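You operate a simulated robot arm through the tools that you are given. There is no shell and no other tool. Be economical: measure what you need, move in short steps, check, and stop when the job is done.

You are at the controls of a simulated robot arm. One attempt, no reset.

Task
Change the green filter under cup 92 for a white one.
Fine: open its clamp and set the cup on the bench; the green one goes in the waste tub; put the cup back on its seat and shut the clamp; leave the other cups. Set down upright: what you pick out.

The check looks at the end state, three seconds after you hand in, the way a careful person would. Anything else that was tipped, shoved, dropped, spilled or broken makes it a failure.

Robot
A 7-joint arm with a two-finger parallel gripper on a trunk, on a base that drives. Base frame: it is fixed to the floor where the robot stands at the start and does not move with it; the origin is under the middle of the robot, x ahead of it, y to its left, z up; the surface under the hand at the start is at about z = 900. Readings come in mm, degrees, newtons and seconds.
With the tool pointing down near the work surface it reaches from about 240 to 700 mm from the robot's upright axis, wherever it stands. Its first joint turns from -166.0 to 166.0 degrees. Places, roughly: left seat of the filter stand [600, -200, 1000]; middle seat of the filter stand [600, -300, 1000]; right half of the long bench [500, -100, 900]; right seat of the filter stand [600, -500, 1000]. Payload 3.43 kg.
The TCP is the grasp point between the finger pads, 30 mm short of the fingertips. In the tool frame z runs along the fingers and y along their closing line. Largest opening 94 mm; finger width 28, thickness 10; the body of the gripper, 50 by 96 mm, starts 55 mm behind the TCP.
Orientation is that of the tool frame in the base frame, as [roll, pitch, yaw] about the fixed x, y, z axes, in that order (R = Rz(yaw) Ry(pitch) Rx(roll)). With the fingers straight down and closing along the base's y, the tool's x points along the base's -x, its y along +y and its z along -z.

Tools
- The arm moves only by the tool apply_moves. Its argument "commands" is text: rows parted by semicolons, each of 7 numbers parted by spaces: the shift along the tool's x, y, z in units of 300 mm (1.0 is 300 mm), then the turn, a rotation vector about the tool's x, y, z in units of 90 degrees (1.0 is 90 degrees), then the finger opening in mm, from 0 to 94. In form: x y z rx ry rz hand; .... A call has 1 to 12 rows; each row is the pose to reach, as a shift and turn from the pose commanded when the call began, along the tool's axes at that moment. A call with a number of a shift or a turn outside -1 to 1 is refused whole. Each row takes 0.2 s and may step no farther than 50 mm and 8.6 degrees from the row before; otherwise, or with a gripper value out of range, the whole call is refused. Where a pose cannot be reached the arm comes as near as it can. A force on the tool above 50 N (or 10 N above the force at the start of the call, whichever is more), or a blocked arm, ends the call early, and 0.2 s more pass. Each finger travels about 108 mm/s and halts on what it meets, pressing with about 22 N; the grip force reading is that of the motor and also rises with nothing between the fingers. The clock runs only during rows and for 0.2 s after the last one: add rows that repeat a pose to give the fingers time. The reply holds the time, the measured pose of the TCP, the force on the tool along the base axes, the opening and the grip force, in the units named above and with some noise, with the torque about the TCP (base axes, N m) and any sound that the robot's microphone picked up.
- Cameras (640 x 400 px; columns grow to the right, rows downward): "scene" is now at [317.7, -350.1, 1513.2]; the picture's right is [0.00, -0.17, 0.99], its down [-0.81, 0.58, 0.10] and it looks along [-0.59, -0.80, -0.14] (base axes); focal length 214 px, centre (320, 200). "wrist" rides on the gripper at [76, 14, -102] in the tool frame; the picture's right is [-0.18, 0.98, 0.00], its down [-0.75, -0.14, -0.64] and it looks along [-0.63, -0.12, 0.77] (tool axes); focal length 243 px, centre (320, 200). There is no depth. A picture from a camera that has moved, and an enlarged one, comes with that camera's place and axes in the base frame and with its lens.
- capture(camera): a new picture of that camera. The clock stands still meanwhile.
- raise_lower(by): slides the trunk up (or, below 0, down) by that many mm; the arm and the scene camera ride with it, the base frame stays. It gives what a move gives, with no picture.
- roll_base(legs): drives the robot by 1 to 6 legs, each [ahead, left, turn to the left] in mm, mm and degrees, along the robot's own axes; the way and the turn of a leg run together, so that a leg with both is an arc; at most 1500 mm and 180 degrees a leg. The arm and the cameras ride along, it lands a little off, and it stops where it bumps. It gives what a move gives.
- aim_head(pan, tilt): turns the head with the scene camera to pan (to the left, within 80 degrees either way) and tilt (down, from -29 to 69), counted from straight ahead of the robot. It gives what a move gives.
- inspect(camera, box): a new picture of the part [left, top, right, bottom] of that camera's present view, enlarged. The clock stands still meanwhile.
- finish_job(): hands the job in; it is judged then, once.

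Work in short steps. Places have to be worked out from the pictures, the camera data and where the tool is seen: move nearer, look again, correct. Check each grasp and each placing, and mend what went wrong. You have 120 turns and 82 pictures in all, those below and enlarged ones among them. Open the gripper and draw the arm clear of the work before you hand the job in, unless the task says otherwise; then end with one line.

The tools are called after "Call:" as name(argument=value, ...) on one line, values as JSON. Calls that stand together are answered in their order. apply_moves: Moves the arm, as the interface text tells. Its arguments: {"type":"object","properties":{"commands":{"type":"string"}},"required":["commands"]} The other tools are called the same way: raise_lower (by) slides the trunk up or down; roll_base (legs) drives the base; aim_head (pan, tilt) turns the head that bears the scene camera; capture (camera) takes a picture; inspect (camera, box) takes an enlarged picture of a part of a camera's view; finish_job () hands the job in.

At the start:

```text
t: 0.0
tcp_pos: [264.2, -265.0, 1399.6]
tool_rot: [-180.0, 0.0, 180.0]
contact_force: [-1.1, 0.2, 0.2]
wrist_torque: [0.01, 0.02, -0.01]
width: 94.1
gripper_force: 0.2
trunk travel left (down, up): [-350.0, 240.0]
robot x, y, heading: [1.4, -0.4, -0.1]
head pan, tilt: [-80.2, 35.9]
```

scene: 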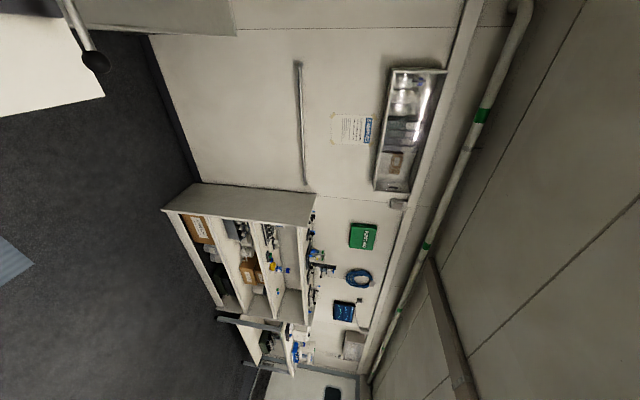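
wrist: 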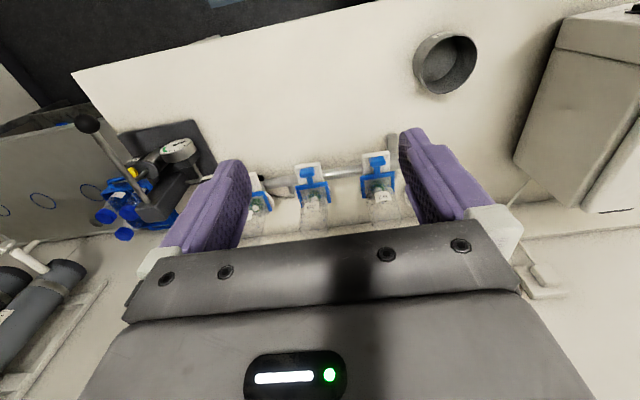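

The scene camera looks away to the right, so I turn the head toward the bench and look again.

Call:
aim_head(pan=-20, tilt=40)

Call:
capture(camera="scene")

Call:
inspect(camera="wrist", box=[220, 120, 420, 245])

```text
t: 1.3
tcp_pos: [264.9, -263.8, 1398.4]
tool_rot: [-180.0, 0.0, -179.9]
contact_force: [0.0, -0.2, 0.8]
wrist_torque: [-0.01, 0.0, 0.01]
width: 94.0
gripper_force: 0.1
trunk travel left (down, up): [-350.0, 240.0]
robot x, y, heading: [0.2, -0.4, -0.1]
head pan, tilt: [-20.0, 40.0]
```

```text
79 pictures are left
camera scene: at [311.5, -292.9, 1448.2], right [0.0, -0.94, 0.34], down [-0.77, 0.22, 0.6], along [-0.64, -0.26, -0.72], focal length 214 px, centre (320, 200)
```

scene: 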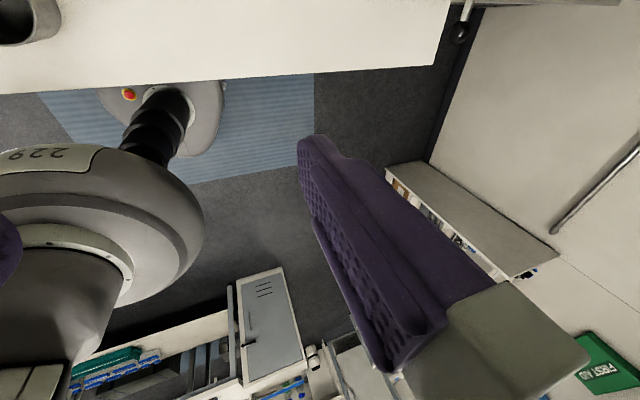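

```text
3.20 times, centred on (320, 182) of wrist
camera zoom: at [188.9, -251.3, 1500.3], right [0.18, 0.98, 0.0], down [0.75, -0.14, 0.64], along [0.63, -0.12, -0.77], focal length 776 px, centre (320, 256)
```

zoom: 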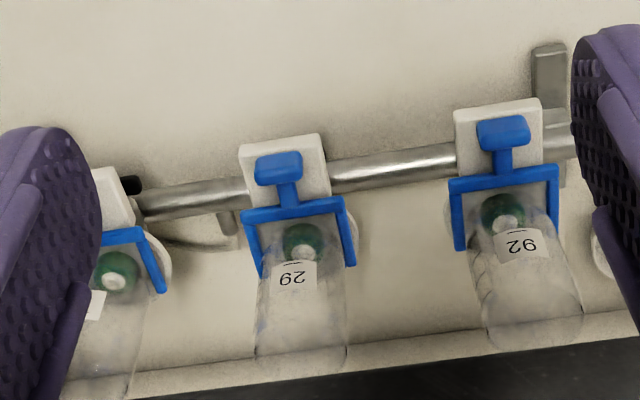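

The head camera turns about the base x axis: at tilt 0 it looks straight down, and negative tilt looks ahead. I aim it at the bench.

Call:
aim_head(pan=0, tilt=-25)

Call:
capture(camera="scene")

```text
t: 2.7
tcp_pos: [265.0, -265.3, 1398.4]
tool_rot: [-179.9, 0.0, 180.0]
contact_force: [0.0, 0.4, -0.3]
wrist_torque: [0.02, 0.0, 0.04]
width: 94.0
gripper_force: 0.0
trunk travel left (down, up): [-350.0, 240.0]
robot x, y, heading: [1.0, 2.0, 0.0]
head pan, tilt: [0.0, -25.0]
```

```text
77 pictures are left
camera scene: at [410.8, -263.7, 1457.0], right [0.0, -1.0, 0.0], down [-0.91, 0.0, -0.42], along [0.42, 0.0, -0.91], focal length 214 px, centre (320, 200)
```

scene: 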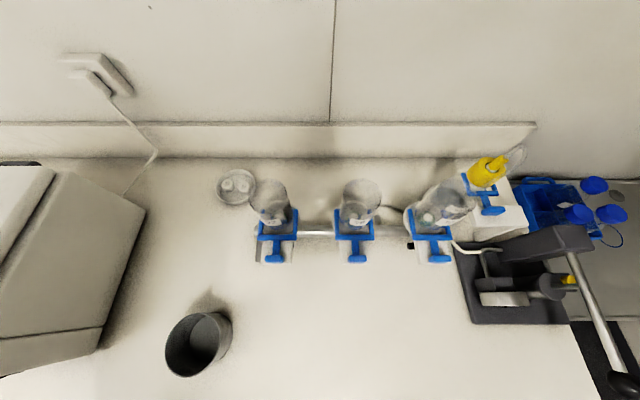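

Now the bench is in view. I enlarge the stand, the dish beside it, and the right-hand side.

Call:
inspect(camera="scene", box=[210, 160, 370, 260])

Call:
inspect(camera="scene", box=[330, 160, 490, 260])

Call:
inspect(camera="scene", box=[440, 140, 640, 265])

Call:
inspect(camera="scene", box=[140, 280, 300, 380])

```text
4.00 times, centred on (290, 210) of scene
camera zoom: at [410.8, -263.7, 1457.0], right [0.0, -1.0, 0.0], down [-0.91, 0.0, -0.42], along [0.42, 0.0, -0.91], focal length 858 px, centre (440, 160)
```

zoom: 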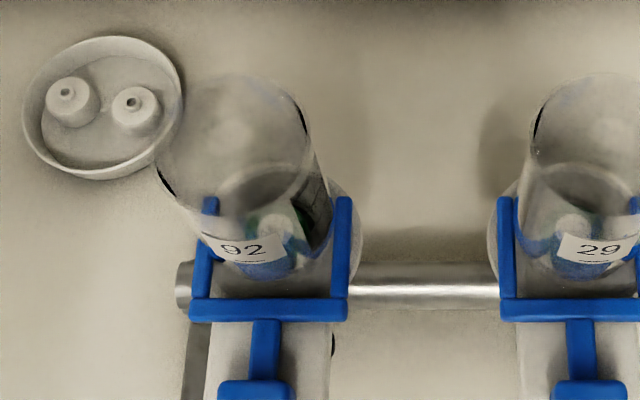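

```text
4.00 times, centred on (410, 210) of scene
camera zoom: at [410.8, -263.7, 1457.0], right [0.0, -1.0, 0.0], down [-0.91, 0.0, -0.42], along [0.42, 0.0, -0.91], focal length 858 px, centre (-40, 160)
```

zoom: 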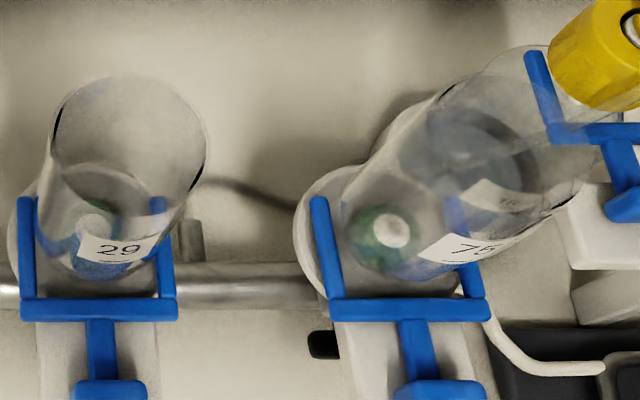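

```text
3.20 times, centred on (540, 202) of scene
camera zoom: at [410.8, -263.7, 1457.0], right [0.0, -1.0, 0.0], down [-0.91, 0.0, -0.42], along [0.42, 0.0, -0.91], focal length 686 px, centre (-384, 192)
```

zoom: 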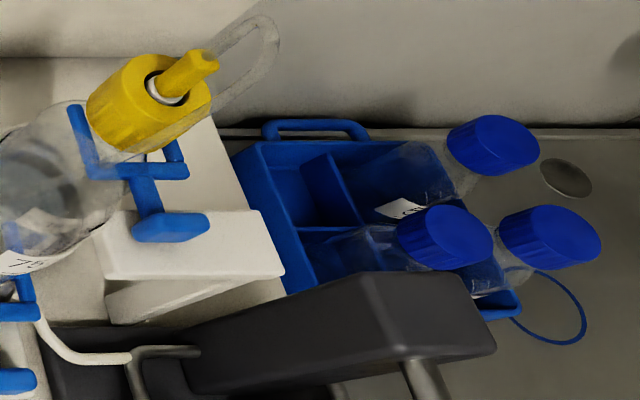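

```text
4.00 times, centred on (220, 330) of scene
camera zoom: at [410.8, -263.7, 1457.0], right [0.0, -1.0, 0.0], down [-0.91, 0.0, -0.42], along [0.42, 0.0, -0.91], focal length 858 px, centre (720, -320)
```

zoom: 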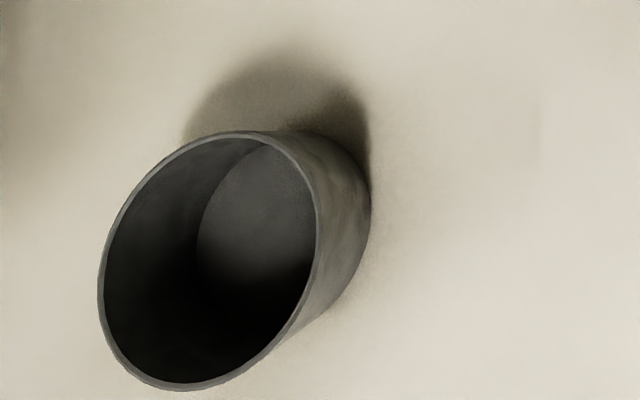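

Cup 92 sits on the left seat, around (580,-175). The white filters lie in the dish near (708,-21), and the dark tub at the lower left looks like the waste tub. I move the wrist camera nearer to see how the clamp works.

Call:
apply_moves(commands="-0.077 0.044 0.11 0 0 0 94; -0.154 0.089 0.22 0 0 0 94; -0.23 0.133 0.33 0 0 0 94; -0.307 0.177 0.44 0 0 0 94; -0.384 0.221 0.55 0 0 0 94; -0.46 0.266 0.66 0 0 0 94; -0.537 0.31 0.767 0 0 0 94")

Call:
capture(camera="wrist")

Call:
capture(camera="scene")

```text
t: 4.3
tcp_pos: [429.0, -171.0, 1166.4]
tool_rot: [180.0, -0.1, -180.0]
contact_force: [0.2, 0.8, 0.1]
wrist_torque: [-0.01, 0.03, 0.03]
width: 94.1
gripper_force: 0.2
trunk travel left (down, up): [-350.0, 240.0]
robot x, y, heading: [-1.1, 1.5, 0.1]
head pan, tilt: [0.0, -25.0]
```

```text
72 pictures are left
camera wrist: at [352.2, -158.4, 1268.4], right [0.18, 0.98, 0.0], down [0.75, -0.14, 0.64], along [0.63, -0.12, -0.77], focal length 243 px, centre (320, 200)
```

wrist: 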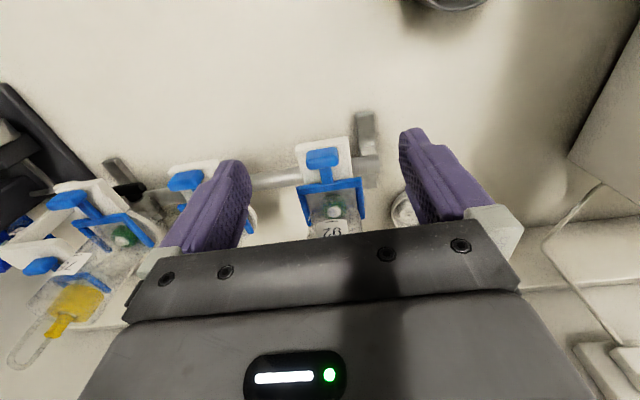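

```text
71 pictures are left
camera scene: at [574.1, -170.9, 1224.8], right [0.0, -1.0, 0.0], down [-0.91, 0.0, -0.42], along [0.42, 0.0, -0.91], focal length 214 px, centre (320, 200)
```

scene: 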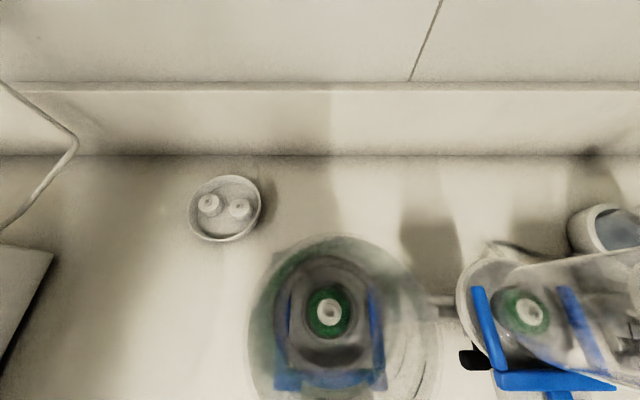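

The head camera turns out to ride with the arm, at about TCP+(146,0,58). I enlarge the clamp in both views.

Call:
inspect(camera="wrist", box=[255, 125, 415, 245])

Call:
inspect(camera="scene", box=[180, 170, 420, 400])

```text
3.33 times, centred on (335, 185) of wrist
camera zoom: at [352.2, -158.4, 1268.4], right [0.18, 0.98, 0.0], down [0.75, -0.14, 0.64], along [0.63, -0.12, -0.77], focal length 809 px, centre (270, 250)
```

zoom: 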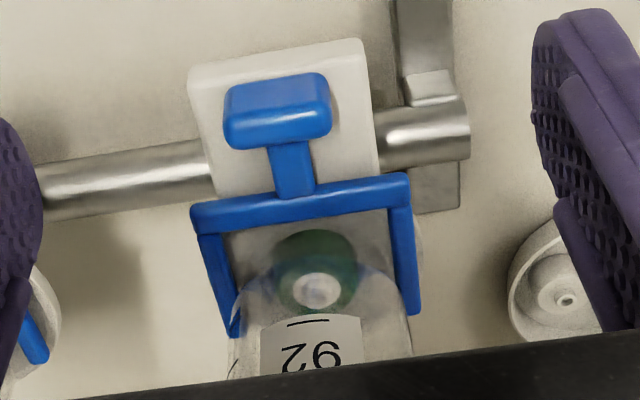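

```text
1.74 times, centred on (300, 285) of scene
camera zoom: at [574.1, -170.9, 1224.8], right [0.0, -1.0, 0.0], down [-0.91, 0.0, -0.42], along [0.42, 0.0, -0.91], focal length 373 px, centre (355, 52)
```

zoom: 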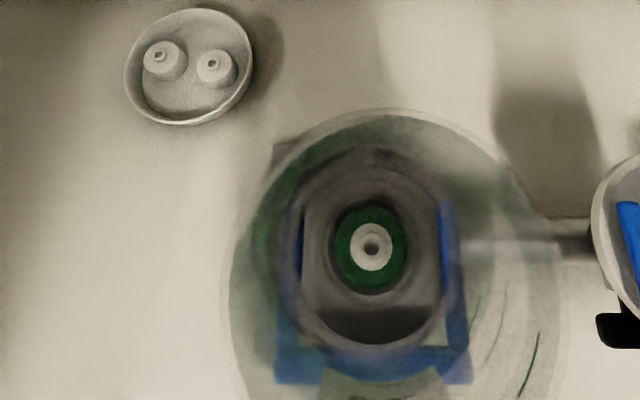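

The clamp is a blue U-frame with a pad at the front, above a white block. I need a side profile to see where it pivots, so I move the arm left of the stand and pan the head to look along -y.

Call:
apply_moves(commands="0 0.13 0 0 0 0 94; 0.01 0.28 0.05 0 0 0 94; 0.02 0.42 0.11 0 0 0 94; 0.03 0.55 0.2 0 0 0 94; 0.04 0.66 0.31 0 0 0 94; 0.043 0.78 0.42 0 0 0 94")

Call:
aim_head(pan=-65, tilt=0)

Call:
capture(camera="scene")

```text
t: 5.7
tcp_pos: [413.9, 64.2, 1041.4]
tool_rot: [-179.9, -0.1, 180.0]
contact_force: [0.3, -0.2, 0.0]
wrist_torque: [-0.05, 0.02, -0.04]
width: 94.0
gripper_force: 0.1
trunk travel left (down, up): [-350.0, 240.0]
robot x, y, heading: [2.0, 3.3, 0.3]
head pan, tilt: [0.0, -25.0]
```

```text
t: 7.0
tcp_pos: [413.6, 63.2, 1043.5]
tool_rot: [180.0, 0.0, -180.0]
contact_force: [-0.5, 0.4, -0.3]
wrist_torque: [-0.03, 0.02, 0.02]
width: 93.8
gripper_force: 0.1
trunk travel left (down, up): [-350.0, 240.0]
robot x, y, heading: [0.5, 5.9, 0.0]
head pan, tilt: [-65.0, 0.0]
```

```text
68 pictures are left
camera scene: at [524.4, -18.0, 1134.5], right [0.0, -0.42, 0.91], down [-1.0, 0.0, 0.0], along [0.0, -0.91, -0.42], focal length 214 px, centre (320, 200)
```

scene: 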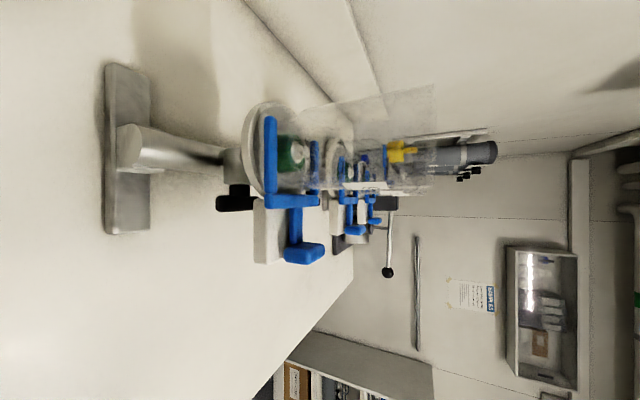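

Call:
inspect(camera="scene", box=[200, 70, 440, 270])

```text
2.00 times, centred on (320, 170) of scene
camera zoom: at [524.4, -18.0, 1134.5], right [0.0, -0.42, 0.91], down [-1.0, 0.0, 0.0], along [0.0, -0.91, -0.42], focal length 429 px, centre (320, 260)
```

zoom: 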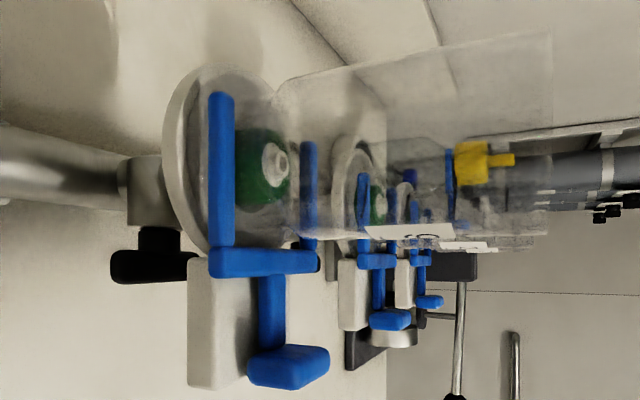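

The pad stands about 10 mm above the plate, and the arms straddle the cup foot. I lower the arm a little and pan to -80 for a cleaner profile of the hinge.

Call:
apply_moves(commands="0 0 0.1 0 0 0 94; -0.03 0 0.2 0 0 0 94")

Call:
aim_head(pan=-80, tilt=0)

Call:
inspect(camera="scene", box=[200, 100, 440, 250])

Call:
capture(camera="wrist")

```text
t: 7.6
tcp_pos: [423.6, 63.4, 983.2]
tool_rot: [-179.9, 0.0, 180.0]
contact_force: [0.2, 0.2, -0.3]
wrist_torque: [-0.03, 0.0, -0.02]
width: 93.9
gripper_force: 0.0
trunk travel left (down, up): [-350.0, 240.0]
robot x, y, heading: [3.1, 1.1, 0.0]
head pan, tilt: [-65.0, 0.0]
```

```text
t: 8.4
tcp_pos: [423.9, 62.2, 983.4]
tool_rot: [180.0, 0.0, -180.0]
contact_force: [-0.2, -0.5, 0.3]
wrist_torque: [0.01, 0.02, 0.02]
width: 93.9
gripper_force: 0.1
trunk travel left (down, up): [-350.0, 240.0]
robot x, y, heading: [-0.6, -1.1, -0.1]
head pan, tilt: [-80.0, 0.0]
```

```text
2.67 times, centred on (320, 175) of scene
camera zoom: at [533.1, -25.1, 1097.0], right [0.0, -0.17, 0.98], down [-1.0, 0.0, 0.0], along [0.0, -0.98, -0.17], focal length 572 px, centre (320, 267)
```

zoom: 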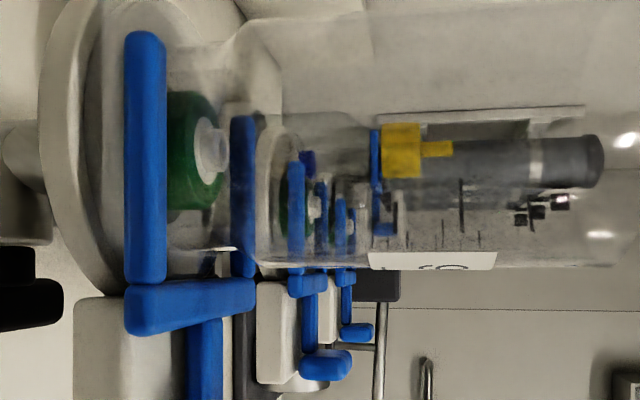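

```text
65 pictures are left
camera wrist: at [346.8, 76.0, 1084.9], right [0.18, 0.98, 0.0], down [0.75, -0.14, 0.64], along [0.63, -0.12, -0.77], focal length 243 px, centre (320, 200)
```

wrist: 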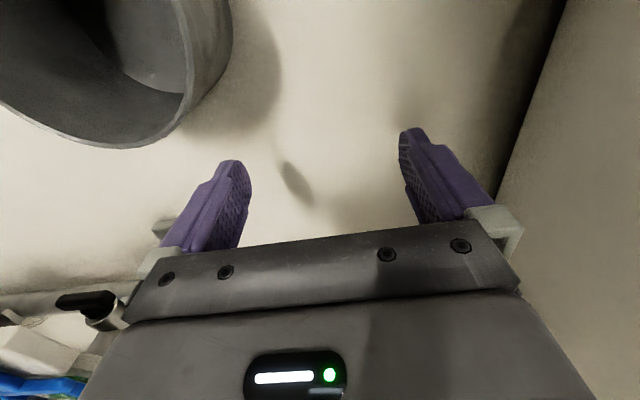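

The side view puts the seat axis near (567,-179) with the seat top at about z 1024. The arms are at about 1036, and the pad is near (480,-180,1045). The frame may press down, lift or slide, so I bring the open gripper over the pad to test it gently, with the head panned to the free side.

Call:
aim_head(pan=80, tilt=0)

Call:
apply_moves(commands="0 0 -0.16 0 0 0 94; 0 0 -0.32 0 0 0 94; 0 0 -0.457 0 0 0 94; -0.031 -0.135 -0.457 0 0 0 94; -0.062 -0.27 -0.457 0 0 0 90; -0.093 -0.405 -0.457 0 0 0 80; -0.124 -0.54 -0.457 0 0 0 70; -0.155 -0.675 -0.457 0 0 0 60; -0.187 -0.81 -0.457 0 0 0 56")

Call:
capture(camera="wrist")

```text
t: 10.8
tcp_pos: [423.0, 63.4, 982.9]
tool_rot: [179.9, 0.0, -180.0]
contact_force: [-0.5, -0.1, -0.9]
wrist_torque: [0.03, 0.02, -0.01]
width: 93.8
gripper_force: 0.0
trunk travel left (down, up): [-350.0, 240.0]
robot x, y, heading: [-1.2, -1.4, 0.1]
head pan, tilt: [80.0, 0.0]
```

```text
t: 12.8
tcp_pos: [478.8, -180.9, 1120.5]
tool_rot: [179.9, -0.1, -179.9]
contact_force: [0.0, -0.5, 0.4]
wrist_torque: [0.0, 0.02, 0.0]
width: 56.4
gripper_force: 0.0
trunk travel left (down, up): [-350.0, 240.0]
robot x, y, heading: [2.4, 0.6, -0.1]
head pan, tilt: [80.0, 0.0]
```

```text
64 pictures are left
camera wrist: at [402.8, -168.6, 1221.3], right [0.18, 0.98, 0.0], down [0.75, -0.14, 0.64], along [0.63, -0.12, -0.77], focal length 243 px, centre (320, 200)
```

wrist: 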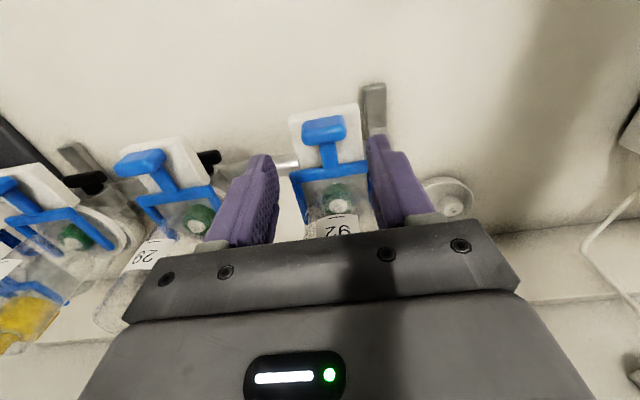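

The pad ray gives (477,-180), which is right below the fingers. I descend to z≈1062 with the opening at 56.

Call:
apply_moves(commands="0 0 0.09 0 0 0 56; 0 0 0.15 0 0 0 56; 0 0 0.193 0 0 0 56")

Call:
capture(camera="wrist")

```text
t: 13.7
tcp_pos: [479.2, -179.8, 1061.2]
tool_rot: [-180.0, -0.1, -179.9]
contact_force: [0.5, 0.6, 0.6]
wrist_torque: [0.01, 0.01, -0.03]
width: 55.9
gripper_force: 0.1
trunk travel left (down, up): [-350.0, 240.0]
robot x, y, heading: [-1.9, 0.8, 0.3]
head pan, tilt: [80.0, 0.0]
```

```text
63 pictures are left
camera wrist: at [402.9, -167.0, 1163.5], right [0.18, 0.98, 0.0], down [0.75, -0.14, 0.64], along [0.63, -0.12, -0.77], focal length 243 px, centre (320, 200)
```

wrist: 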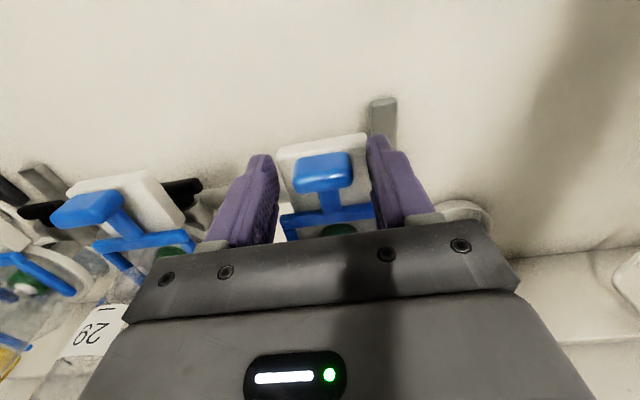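

The pad is between the fingers, so I close on it.

Call:
apply_moves(commands="0 0 0 0 0 0 40; 0 0 0 0 0 0 26; 0 0 0 0 0 0 26")

```text
t: 14.4
tcp_pos: [478.4, -178.4, 1062.5]
tool_rot: [180.0, -0.1, 179.9]
contact_force: [-1.3, 5.1, -2.3]
wrist_torque: [0.16, -0.2, 0.13]
width: 33.7
gripper_force: 44.8
trunk travel left (down, up): [-350.0, 240.0]
robot x, y, heading: [4.1, 1.4, -0.1]
head pan, tilt: [80.0, 0.0]
```

The pad is gripped at 33.7 mm. First I test an upward pull of 6 mm.

Call:
apply_moves(commands="0 0 -0.01 0 0 0 26; 0 0 -0.02 0 0 0 26")

Call:
capture(camera="wrist")

```text
t: 15.1
tcp_pos: [479.3, -178.7, 1065.9]
tool_rot: [179.9, -0.4, 179.9]
contact_force: [-2.6, 9.8, -39.3]
wrist_torque: [-0.04, 0.04, -0.05]
width: 34.0
gripper_force: 45.4
trunk travel left (down, up): [-350.0, 240.0]
robot x, y, heading: [1.4, -3.7, 0.0]
head pan, tilt: [80.0, 0.0]
```

```text
62 pictures are left
camera wrist: at [403.5, -166.0, 1167.8], right [0.18, 0.98, 0.0], down [0.76, -0.14, 0.64], along [0.63, -0.12, -0.77], focal length 243 px, centre (320, 200)
```

wrist: 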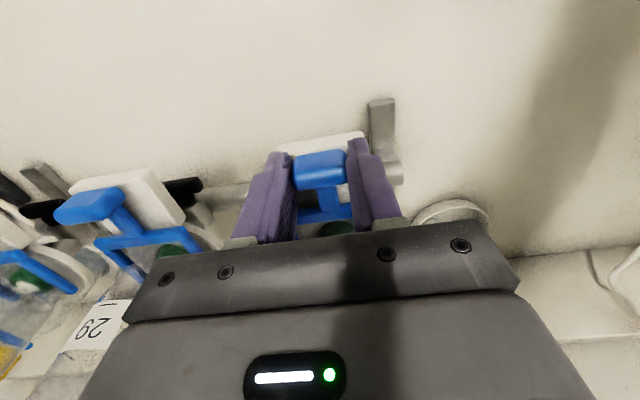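

Lifting is resisted at 39 N. I go back and try pressing down a few millimetres.

Call:
apply_moves(commands="0 0 0.02 0 0 0 26; 0 0 0.03 0 0 0 26; 0 0 0.04 0 0 0 26")

```text
t: 15.8
tcp_pos: [479.2, -178.2, 1065.0]
tool_rot: [-179.8, 0.7, -180.0]
contact_force: [-10.5, 6.6, 31.2]
wrist_torque: [0.38, 1.11, -0.13]
width: 33.5
gripper_force: 45.2
trunk travel left (down, up): [-350.0, 240.0]
robot x, y, heading: [-0.0, 1.4, -0.1]
head pan, tilt: [80.0, 0.0]
stopped in row 3: the force on the tool passed its limit at 57 N (the readings are from after the stop); the commanded pose is now the measured one
```

Pressing down is also blocked. I test a slide along x, pulling the pad toward the robot.

Call:
apply_moves(commands="0 0 0 0 0 0 26; 0.01 0 0 0 0 0 26; 0.02 0 0 0 0 0 26")

Call:
capture(camera="wrist")

```text
t: 16.6
tcp_pos: [474.0, -179.5, 1064.0]
tool_rot: [-179.9, 0.8, -179.9]
contact_force: [1.0, 7.6, 38.8]
wrist_torque: [0.87, -0.43, -0.05]
width: 34.0
gripper_force: 44.5
trunk travel left (down, up): [-350.0, 240.0]
robot x, y, heading: [0.7, 3.7, -0.0]
head pan, tilt: [80.0, 0.0]
```

```text
61 pictures are left
camera wrist: at [398.1, -165.3, 1163.9], right [0.18, 0.98, 0.0], down [0.74, -0.14, 0.65], along [0.64, -0.12, -0.76], focal length 243 px, centre (320, 200)
```

wrist: 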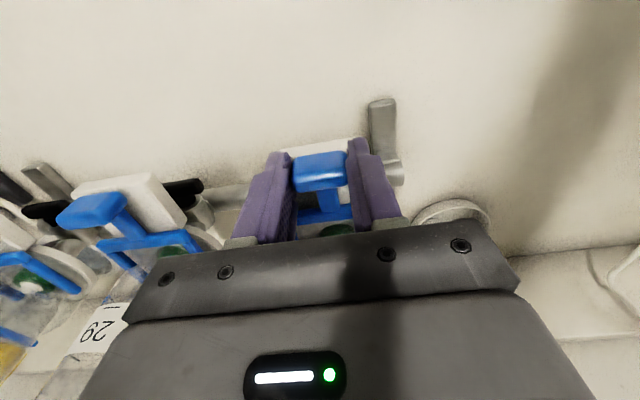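

The pull moved freely, with no force along x, and the pad followed the hand, so the clamp seems to slide. I relieve the downward preload and pull 15 mm more.

Call:
apply_moves(commands="0.0 0 -0.006 0 0 0 26; 0.02 0 -0.006 0 0 0 26; 0.035 0 -0.006 0 0 0 26; 0.05 0 -0.006 0 0 0 26")

Call:
inspect(camera="wrist", box=[200, 100, 440, 250])

```text
t: 17.6
tcp_pos: [460.3, -179.6, 1063.7]
tool_rot: [-179.8, 0.4, -180.0]
contact_force: [-0.4, 12.6, 9.4]
wrist_torque: [0.51, -0.68, -0.1]
width: 33.9
gripper_force: 45.1
trunk travel left (down, up): [-350.0, 240.0]
robot x, y, heading: [0.5, -1.0, -0.3]
head pan, tilt: [80.0, 0.0]
```

```text
2.67 times, centred on (320, 175) of wrist
camera zoom: at [383.2, -165.5, 1164.2], right [0.18, 0.98, 0.0], down [0.75, -0.14, 0.65], along [0.64, -0.12, -0.76], focal length 647 px, centre (320, 267)
```

zoom: 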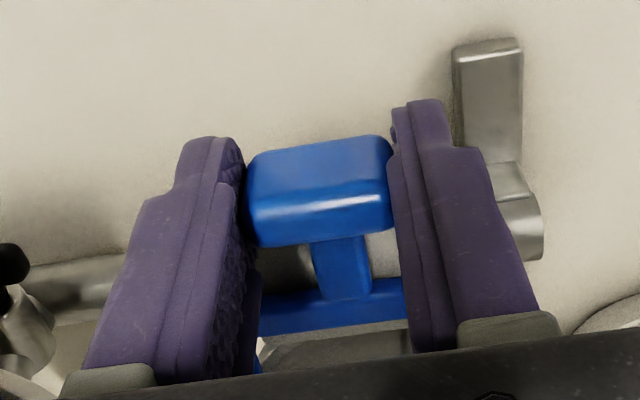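

It does slide. I keep pulling toward the end stop in small steps, easing y by 1 mm.

Call:
apply_moves(commands="0.02 0.003 0 0 0 0 26; 0.04 0.003 0 0 0 0 26; 0.06 0.003 0 0 0 0 26; 0.08 0.003 0 0 0 0 26; 0.1 0.003 0 0 0 0 26")

Call:
inspect(camera="wrist", box=[200, 100, 440, 250])

```text
t: 18.8
tcp_pos: [430.3, -180.0, 1063.9]
tool_rot: [-179.8, 0.5, -180.0]
contact_force: [-0.7, 9.3, 8.4]
wrist_torque: [0.49, 1.01, 0.01]
width: 33.9
gripper_force: 44.3
trunk travel left (down, up): [-350.0, 240.0]
robot x, y, heading: [-1.6, 2.5, 0.1]
head pan, tilt: [80.0, 0.0]
```

```text
2.67 times, centred on (320, 175) of wrist
camera zoom: at [353.4, -165.4, 1164.1], right [0.18, 0.98, 0.0], down [0.75, -0.14, 0.65], along [0.64, -0.12, -0.76], focal length 647 px, centre (320, 267)
```

zoom: 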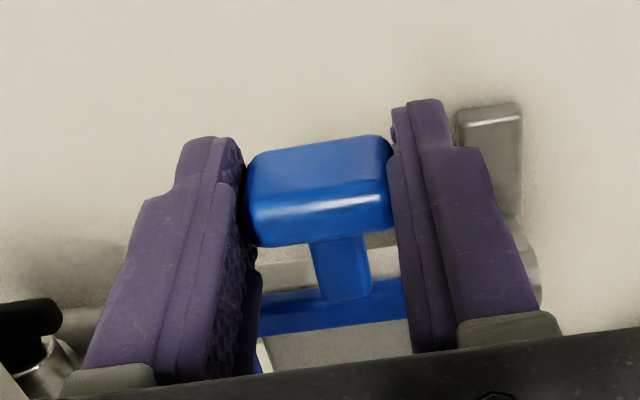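

It has moved 49 mm and is still free. I pull on for up to 15 mm more.

Call:
apply_moves(commands="0.012 0 0 0 0 0 26; 0.024 0 0 0 0 0 26; 0.036 0 0 0 0 0 26; 0.048 0 0 0 0 0 26")

```text
t: 19.8
tcp_pos: [419.8, -178.7, 1063.1]
tool_rot: [-179.7, 0.8, -179.9]
contact_force: [15.7, 8.3, 8.4]
wrist_torque: [0.77, 0.55, -0.01]
width: 33.7
gripper_force: 45.4
trunk travel left (down, up): [-350.0, 240.0]
robot x, y, heading: [-2.0, -0.9, -0.1]
head pan, tilt: [80.0, 0.0]
```

The force along x is building (16 N), so this is the end stop at about 60 mm. I release, rise clear and look.

Call:
apply_moves(commands="-0.005 0 0 0 0 0 60; -0.005 0 0 0 0 0 60; -0.005 0 -0.1 0 0 0 60; -0.005 0 -0.25 0 0 0 60; -0.005 0 -0.4 0 0 0 60")

Call:
aim_head(pan=0, tilt=0)

Call:
capture(camera="wrist")

Call:
capture(camera="scene")

```text
t: 21.0
tcp_pos: [415.2, -179.4, 1186.1]
tool_rot: [-179.8, 0.5, -180.0]
contact_force: [-0.7, 0.4, 0.4]
wrist_torque: [-0.01, -0.01, 0.0]
width: 60.1
gripper_force: 0.1
trunk travel left (down, up): [-350.0, 240.0]
robot x, y, heading: [-3.0, 1.9, -0.1]
head pan, tilt: [80.0, 0.0]
```

```text
t: 22.5
tcp_pos: [417.3, -178.9, 1183.9]
tool_rot: [-179.9, 0.5, -180.0]
contact_force: [-0.9, -0.3, -0.2]
wrist_torque: [0.01, -0.02, -0.01]
width: 59.8
gripper_force: 0.0
trunk travel left (down, up): [-350.0, 240.0]
robot x, y, heading: [0.5, 0.6, 0.1]
head pan, tilt: [0.0, 0.0]
```

```text
58 pictures are left
camera wrist: at [339.7, -166.3, 1284.5], right [0.18, 0.98, 0.0], down [0.75, -0.14, 0.65], along [0.64, -0.12, -0.76], focal length 243 px, centre (320, 200)
```

wrist: 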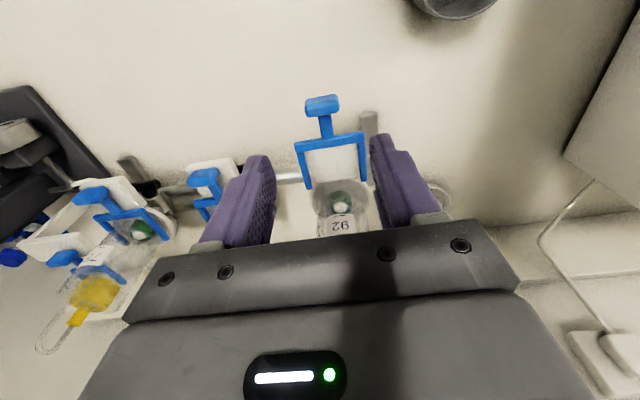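

```text
57 pictures are left
camera scene: at [526.5, -178.8, 1223.9], right [0.0, -1.0, 0.0], down [-1.0, 0.0, -0.01], along [0.01, 0.0, -1.0], focal length 214 px, centre (320, 200)
```

scene: 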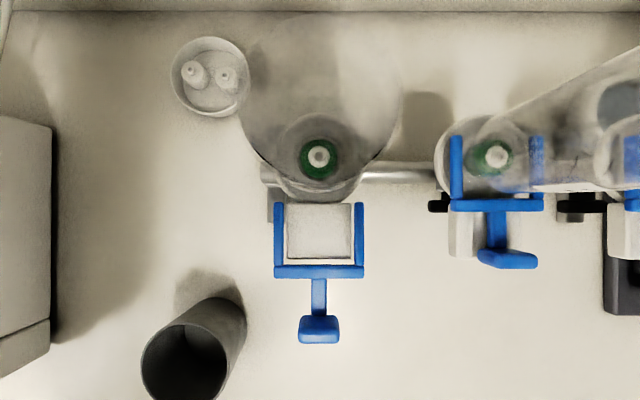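

The clamp is fully open, with the arm tips ahead of the seat. The seat axis is about (564,-179), the rim is at z≈1148 and the cup is about 60 mm across. I go over the cup with the fingers open and look from above before descending.

Call:
apply_moves(commands="0 0 -0.11 0 0.0056 0 94; -0.16 0 -0.11 0 0.0056 0 94; -0.32 0 -0.11 0 0.0056 0 94; -0.487 0 -0.11 0 0.0056 0 94")

Call:
aim_head(pan=0, tilt=45)

Call:
capture(camera="scene")

Call:
capture(camera="wrist")

```text
t: 23.5
tcp_pos: [564.7, -177.9, 1215.4]
tool_rot: [-180.0, -0.1, 180.0]
contact_force: [0.6, -1.1, 0.3]
wrist_torque: [-0.03, 0.07, 0.02]
width: 93.9
gripper_force: 0.0
trunk travel left (down, up): [-350.0, 240.0]
robot x, y, heading: [0.2, -1.1, 0.1]
head pan, tilt: [0.0, 0.0]
```

```text
t: 24.6
tcp_pos: [562.0, -179.8, 1217.7]
tool_rot: [-179.8, 0.0, -180.0]
contact_force: [0.0, 0.5, -0.3]
wrist_torque: [0.02, -0.01, 0.03]
width: 94.1
gripper_force: 0.1
trunk travel left (down, up): [-350.0, 240.0]
robot x, y, heading: [0.1, 1.8, -0.1]
head pan, tilt: [0.0, 45.0]
```

```text
56 pictures are left
camera scene: at [601.9, -177.9, 1264.7], right [0.0, -1.0, 0.0], down [-0.71, 0.0, 0.71], along [-0.71, 0.0, -0.71], focal length 214 px, centre (320, 200)
```

scene: 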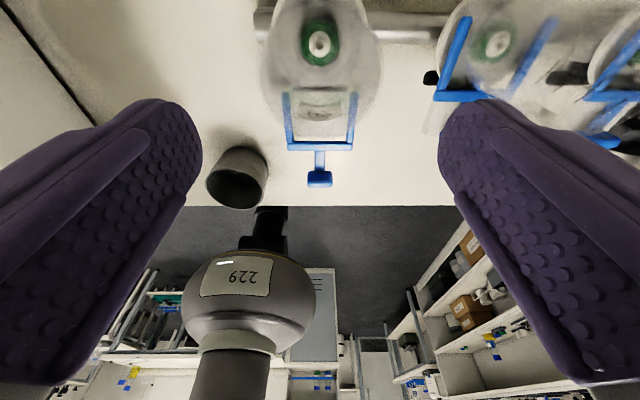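

```text
55 pictures are left
camera wrist: at [486.5, -165.3, 1318.3], right [0.18, 0.98, 0.0], down [0.75, -0.14, 0.64], along [0.63, -0.12, -0.77], focal length 243 px, centre (320, 200)
```

wrist: 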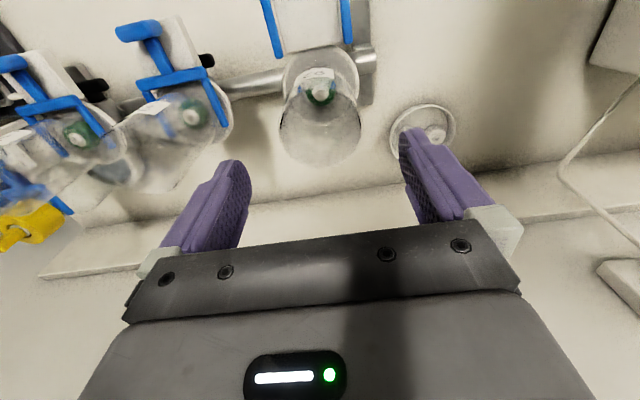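

The fingers are centred on the cup in y, and the wrist ray gives the rim at (564,-180). I swing the head away, descend to z≈1115 and close.

Call:
aim_head(pan=0, tilt=0)

Call:
apply_moves(commands="0 0 0.12 0 0 0 94; 0 0 0.24 0 0 0 94; 0 0 0.336 0 0 0 94; 0 0 0.336 0 0 0 75; 0 0 0.336 0 0 0 55; 0 0 0.336 0 0 0 55")

Call:
capture(camera="wrist")

```text
t: 25.7
tcp_pos: [561.5, -179.4, 1216.6]
tool_rot: [-179.9, -0.1, -179.9]
contact_force: [-0.3, -0.2, 0.0]
wrist_torque: [0.02, 0.02, 0.01]
width: 94.1
gripper_force: 0.1
trunk travel left (down, up): [-350.0, 240.0]
robot x, y, heading: [0.9, -0.1, 0.1]
head pan, tilt: [0.0, 0.0]
```

```text
t: 27.1
tcp_pos: [563.7, -180.9, 1115.8]
tool_rot: [-179.9, 0.0, 179.9]
contact_force: [0.1, 1.6, 0.5]
wrist_torque: [0.04, 0.09, 0.0]
width: 65.6
gripper_force: 22.1
trunk travel left (down, up): [-350.0, 240.0]
robot x, y, heading: [1.9, -0.7, -0.1]
head pan, tilt: [0.0, 0.0]
```

```text
54 pictures are left
camera wrist: at [487.1, -166.8, 1217.1], right [0.18, 0.98, 0.0], down [0.75, -0.14, 0.64], along [0.63, -0.12, -0.77], focal length 243 px, centre (320, 200)
```

wrist: 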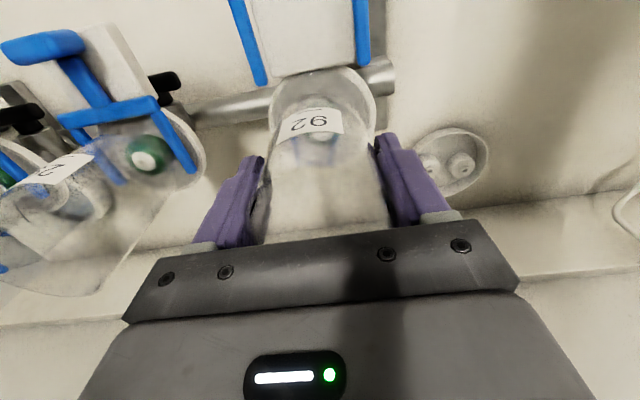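

The cup is held at 65.6 mm. I lift 15 mm slowly to see whether it frees from the seat and the filter stays.

Call:
apply_moves(commands="0 0 -0.01 0 0 0 55; 0 0 -0.025 0 0 0 55; 0 0 -0.05 0 0 0 55")

Call:
capture(camera="wrist")

```text
t: 27.9
tcp_pos: [562.9, -180.5, 1130.8]
tool_rot: [-179.9, 0.1, 180.0]
contact_force: [0.4, 0.4, 0.2]
wrist_torque: [-0.06, -0.02, 0.0]
width: 67.6
gripper_force: 0.0
trunk travel left (down, up): [-350.0, 240.0]
robot x, y, heading: [-0.7, 5.3, -0.1]
head pan, tilt: [0.0, 0.0]
```

```text
53 pictures are left
camera wrist: at [486.8, -166.4, 1232.6], right [0.18, 0.98, 0.0], down [0.75, -0.14, 0.64], along [0.63, -0.12, -0.77], focal length 243 px, centre (320, 200)
```

wrist: 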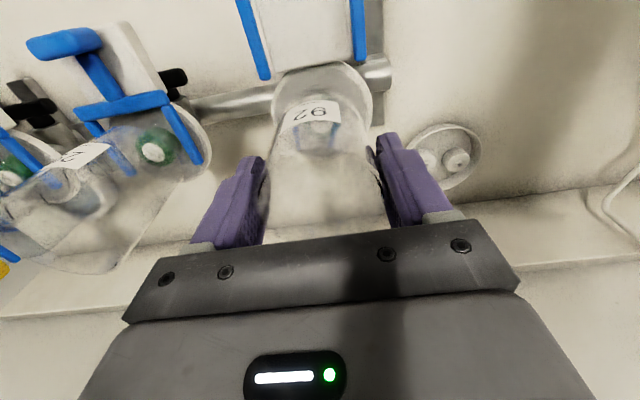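

The grip force is now zero and the opening reads 67.6, which is odd. I enlarge the view to see what happened.

Call:
inspect(camera="wrist", box=[230, 60, 430, 250])

Call:
apply_moves(commands="0 0 0 0 0 0 55; 0 0 0 0 0 0 55")

```text
2.11 times, centred on (330, 155) of wrist
camera zoom: at [486.8, -166.4, 1232.6], right [0.18, 0.98, 0.0], down [0.75, -0.14, 0.64], along [0.63, -0.12, -0.77], focal length 511 px, centre (299, 295)
```

zoom: 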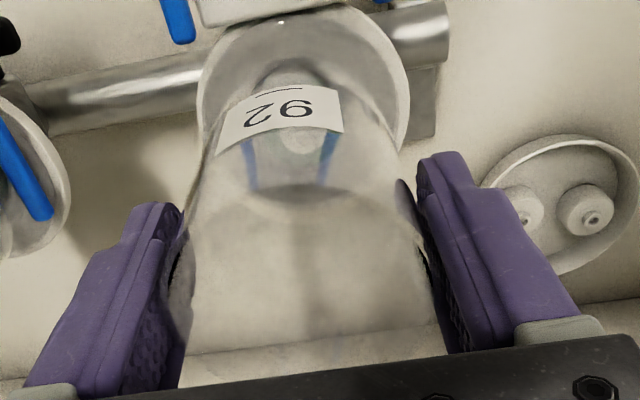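

```text
t: 28.5
tcp_pos: [563.7, -179.3, 1131.6]
tool_rot: [-179.9, 0.0, 180.0]
contact_force: [0.8, -0.7, 1.8]
wrist_torque: [0.1, 0.0, -0.04]
width: 66.1
gripper_force: 22.3
trunk travel left (down, up): [-350.0, 240.0]
robot x, y, heading: [2.7, 2.8, 0.3]
head pan, tilt: [0.0, 0.0]
```

It is holding again at 22 N, and the cup seems to have stayed on its seat after a momentary loss of grip. I reopen, go back down to z≈1112 and regrip with a tighter command.

Call:
apply_moves(commands="0 0 0 0 0 0 80; 0 0 0.03 0 0 0 80; 0 0 0.063 0 0 0 80; 0 0 0.063 0 0 0 60; 0 0 0.063 0 0 0 40; 0 0 0.063 0 0 0 40; 0 0 0.063 0 0 0 40")

Call:
apply_moves(commands="0 0 -0.01 0 0 0 40; 0 0 -0.02 0 0 0 40; 0 0 -0.03 0 0 0 40")

Call:
capture(camera="wrist")

```text
t: 30.1
tcp_pos: [562.5, -180.5, 1111.4]
tool_rot: [-179.9, 0.0, -180.0]
contact_force: [0.5, -1.2, 2.5]
wrist_torque: [0.06, 0.01, 0.01]
width: 66.3
gripper_force: 21.8
trunk travel left (down, up): [-350.0, 240.0]
robot x, y, heading: [1.4, -0.2, 0.0]
head pan, tilt: [0.0, 0.0]
```

```text
t: 30.9
tcp_pos: [562.6, -179.9, 1120.4]
tool_rot: [-179.9, 0.0, 180.0]
contact_force: [0.1, -0.2, -0.5]
wrist_torque: [-0.02, -0.03, -0.01]
width: 66.2
gripper_force: 22.2
trunk travel left (down, up): [-350.0, 240.0]
robot x, y, heading: [-2.7, 1.6, -0.3]
head pan, tilt: [0.0, 0.0]
```

```text
51 pictures are left
camera wrist: at [486.7, -166.2, 1222.6], right [0.18, 0.98, 0.0], down [0.75, -0.14, 0.64], along [0.63, -0.12, -0.77], focal length 243 px, centre (320, 200)
```

wrist: 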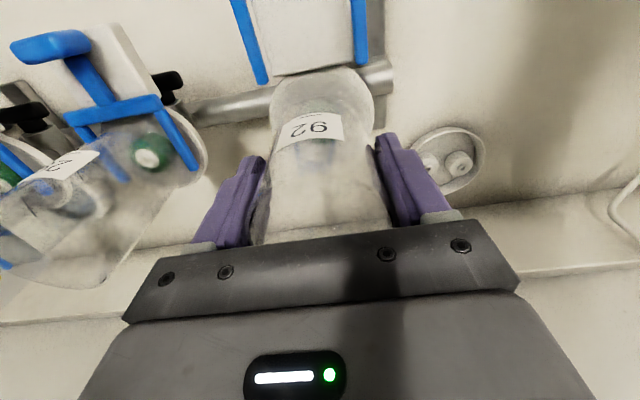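

The grip held at 22 N this time. I lift another 25 mm and check.

Call:
apply_moves(commands="0 0 -0.03 0 0 0 40; 0 0 -0.06 0 0 0 40; 0 0 -0.085 0 0 0 40")

Call:
capture(camera="wrist")

```text
t: 31.7
tcp_pos: [563.8, -180.1, 1146.6]
tool_rot: [-179.9, -0.1, 179.9]
contact_force: [-0.1, 0.8, -1.2]
wrist_torque: [0.0, 0.0, -0.03]
width: 66.6
gripper_force: 22.0
trunk travel left (down, up): [-350.0, 240.0]
robot x, y, heading: [4.2, 0.1, -0.3]
head pan, tilt: [0.0, 0.0]
```

```text
50 pictures are left
camera wrist: at [487.0, -166.1, 1248.2], right [0.18, 0.98, 0.0], down [0.75, -0.14, 0.64], along [0.63, -0.12, -0.77], focal length 243 px, centre (320, 200)
```

wrist: 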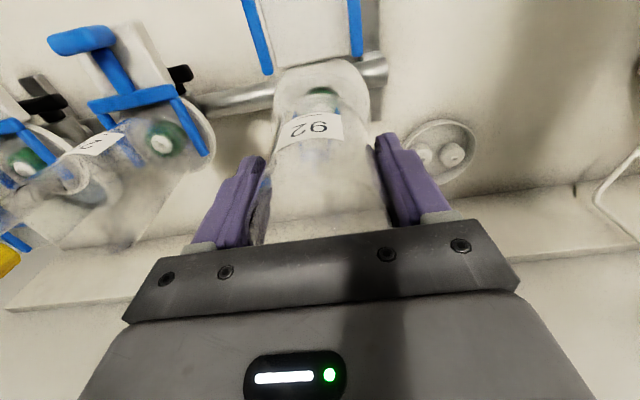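

The cup is lifted: its label is fixed relative to the hand, and the green filter stayed on the seat. I raise it and carry it to a clear bench spot near (330,-300).

Call:
apply_moves(commands="0 0 -0.08 0 0 0 40; 0 0 -0.16 0 0 0 40; 0.12 0 -0.16 0 0 0 40; 0.24 0 -0.16 0 0 0 40; 0.36 0 -0.16 0 0 0 40; 0.45 -0.03 -0.16 0 0 0 40; 0.53 -0.11 -0.16 0 0 0 40; 0.61 -0.2 -0.16 0 0 0 40; 0.69 -0.29 -0.16 0 0 0 40; 0.76 -0.37 -0.16 0 0 0 40; 0.78 -0.4 -0.16 0 0 0 40")

Call:
aim_head(pan=0, tilt=45)

Call:
capture(camera="scene")

```text
t: 34.1
tcp_pos: [328.9, -299.4, 1195.4]
tool_rot: [-179.8, 0.0, 179.9]
contact_force: [-1.2, 0.5, -1.0]
wrist_torque: [-0.05, -0.03, -0.01]
width: 66.1
gripper_force: 21.9
trunk travel left (down, up): [-350.0, 240.0]
robot x, y, heading: [-2.0, 2.2, -0.2]
head pan, tilt: [0.0, 0.0]
```

```text
t: 35.3
tcp_pos: [328.6, -299.8, 1194.6]
tool_rot: [-180.0, -0.1, -180.0]
contact_force: [0.0, 0.4, -1.4]
wrist_torque: [0.01, -0.02, 0.02]
width: 66.2
gripper_force: 22.3
trunk travel left (down, up): [-350.0, 240.0]
robot x, y, heading: [-0.5, 0.8, 0.1]
head pan, tilt: [0.0, 45.0]
```

```text
49 pictures are left
camera scene: at [368.3, -299.3, 1242.7], right [0.0, -1.0, 0.0], down [-0.71, 0.0, 0.71], along [-0.71, 0.0, -0.71], focal length 214 px, centre (320, 200)
```

scene: 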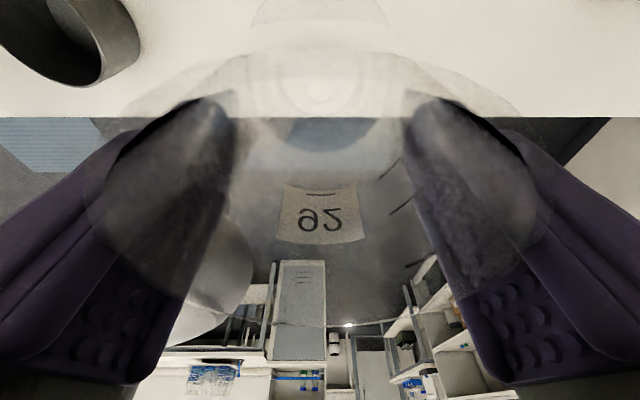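

The cup is held upright over clear bench, and the bench edge is at x≈217. I lower to about 15 mm above the expected contact height.

Call:
aim_head(pan=0, tilt=0)

Call:
apply_moves(commands="0 0 0.14 0 0 0 40; 0 0 0.28 0 0 0 40; 0 0 0.42 0 0 0 40; 0 0 0.55 0 0 0 40; 0 0 0.633 0 0 0 40")

Call:
apply_moves(commands="0 0 0.01 0 0 0 40; 0 0 0.018 0 0 0 40; 0 0 0.024 0 0 0 40")

Call:
capture(camera="wrist")

```text
t: 36.4
tcp_pos: [329.5, -300.9, 1195.3]
tool_rot: [-179.8, 0.1, 179.9]
contact_force: [-1.5, 0.4, -1.3]
wrist_torque: [0.01, 0.02, 0.0]
width: 66.2
gripper_force: 21.7
trunk travel left (down, up): [-350.0, 240.0]
robot x, y, heading: [-0.1, -2.2, 0.0]
head pan, tilt: [0.0, 0.0]
```

```text
t: 37.6
tcp_pos: [330.3, -300.1, 1006.8]
tool_rot: [-179.8, 0.0, -179.9]
contact_force: [0.4, -0.8, -2.0]
wrist_torque: [-0.02, 0.02, 0.01]
width: 66.1
gripper_force: 22.4
trunk travel left (down, up): [-350.0, 240.0]
robot x, y, heading: [-0.2, -0.4, 0.1]
head pan, tilt: [0.0, 0.0]
```

```text
t: 38.4
tcp_pos: [329.4, -300.4, 997.3]
tool_rot: [-180.0, 0.0, -179.9]
contact_force: [0.1, -0.1, -1.1]
wrist_torque: [-0.03, 0.05, 0.02]
width: 66.2
gripper_force: 22.2
trunk travel left (down, up): [-350.0, 240.0]
robot x, y, heading: [-1.8, -2.7, 0.0]
head pan, tilt: [0.0, 0.0]
```

```text
48 pictures are left
camera wrist: at [253.2, -286.7, 1099.6], right [0.18, 0.98, 0.0], down [0.75, -0.14, 0.64], along [0.63, -0.12, -0.77], focal length 243 px, centre (320, 200)
```

wrist: 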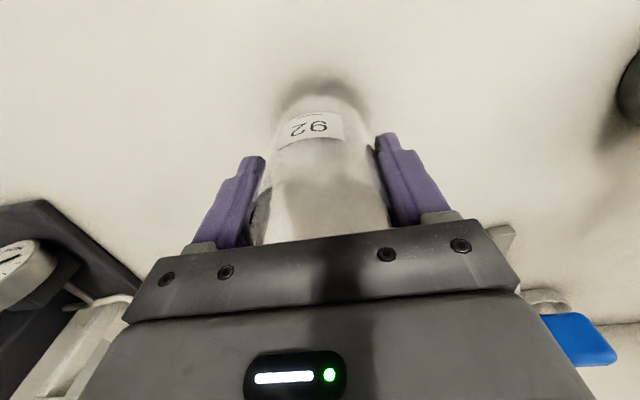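

Not touching yet. I continue down in 2–3 mm steps until the force shows contact.

Call:
apply_moves(commands="0 0 0.008 0 0 0 40; 0 0 0.015 0 0 0 40; 0 0 0.022 0 0 0 40")

```text
t: 39.2
tcp_pos: [329.3, -300.2, 991.2]
tool_rot: [-179.8, 0.0, 180.0]
contact_force: [-0.1, -0.1, -1.0]
wrist_torque: [0.03, 0.01, 0.03]
width: 66.3
gripper_force: 22.0
trunk travel left (down, up): [-350.0, 240.0]
robot x, y, heading: [2.7, -2.0, -0.1]
head pan, tilt: [0.0, 0.0]
```

Call:
apply_moves(commands="0 0 0.007 0 0 0 40; 0 0 0.014 0 0 0 40; 0 0 0.02 0 0 0 40")

```text
t: 40.0
tcp_pos: [329.5, -299.8, 986.1]
tool_rot: [-179.7, 0.0, 179.9]
contact_force: [0.6, -0.4, 19.7]
wrist_torque: [0.29, -0.09, -0.02]
width: 66.3
gripper_force: 21.8
trunk travel left (down, up): [-350.0, 240.0]
robot x, y, heading: [2.0, 2.2, -0.0]
head pan, tilt: [0.0, 0.0]
```

The cup touched the bench at z≈987, so its bottom is about 87 mm below the TCP. I ease up, open and rise straight up clear of it.

Call:
apply_moves(commands="0 0 -0.003 0 0 0 40; 0 0 -0.003 0 0 0 70; 0 0 -0.003 0 0 0 92; 0 0 -0.003 0 0 0 92; 0 0 -0.1 0 0 0 92; 0 0 -0.25 0 0 0 92; 0 0 -0.4 0 0 0 92; 0 0 -0.55 0 0 0 92; 0 0 -0.7 0 0 0 92")

Call:
capture(camera="wrist")

Call:
capture(camera="scene")

```text
t: 42.0
tcp_pos: [325.3, -298.4, 1196.6]
tool_rot: [-179.9, 0.0, -179.9]
contact_force: [0.3, -0.4, 0.0]
wrist_torque: [0.02, -0.01, 0.0]
width: 92.1
gripper_force: 0.0
trunk travel left (down, up): [-350.0, 240.0]
robot x, y, heading: [1.6, -2.9, -0.2]
head pan, tilt: [0.0, 0.0]
```

```text
47 pictures are left
camera wrist: at [250.8, -285.4, 1297.8], right [0.18, 0.98, 0.0], down [0.75, -0.14, 0.64], along [0.63, -0.12, -0.77], focal length 243 px, centre (320, 200)
```

wrist: 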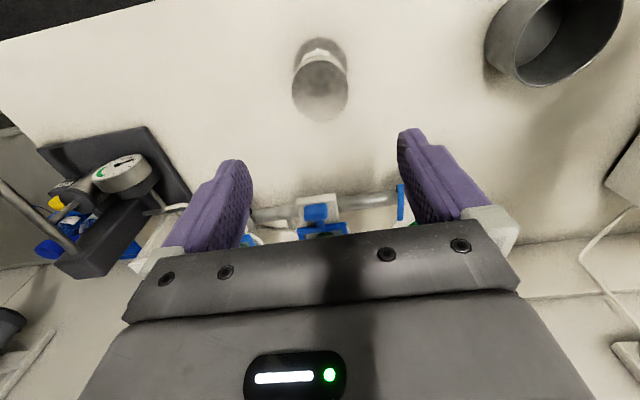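

```text
46 pictures are left
camera scene: at [437.0, -298.1, 1235.6], right [0.0, -1.0, 0.0], down [-1.0, 0.0, 0.0], along [0.0, 0.0, -1.0], focal length 214 px, centre (320, 200)
```

scene: 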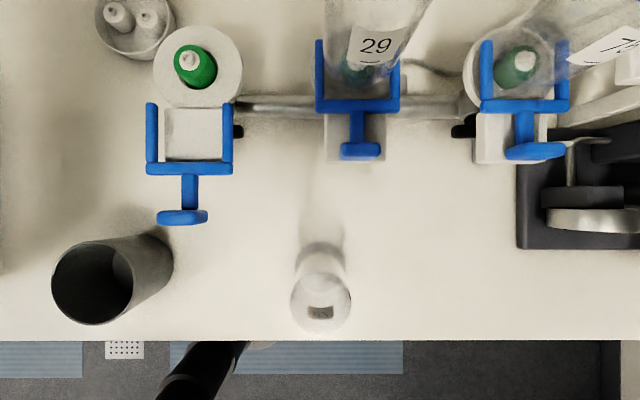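

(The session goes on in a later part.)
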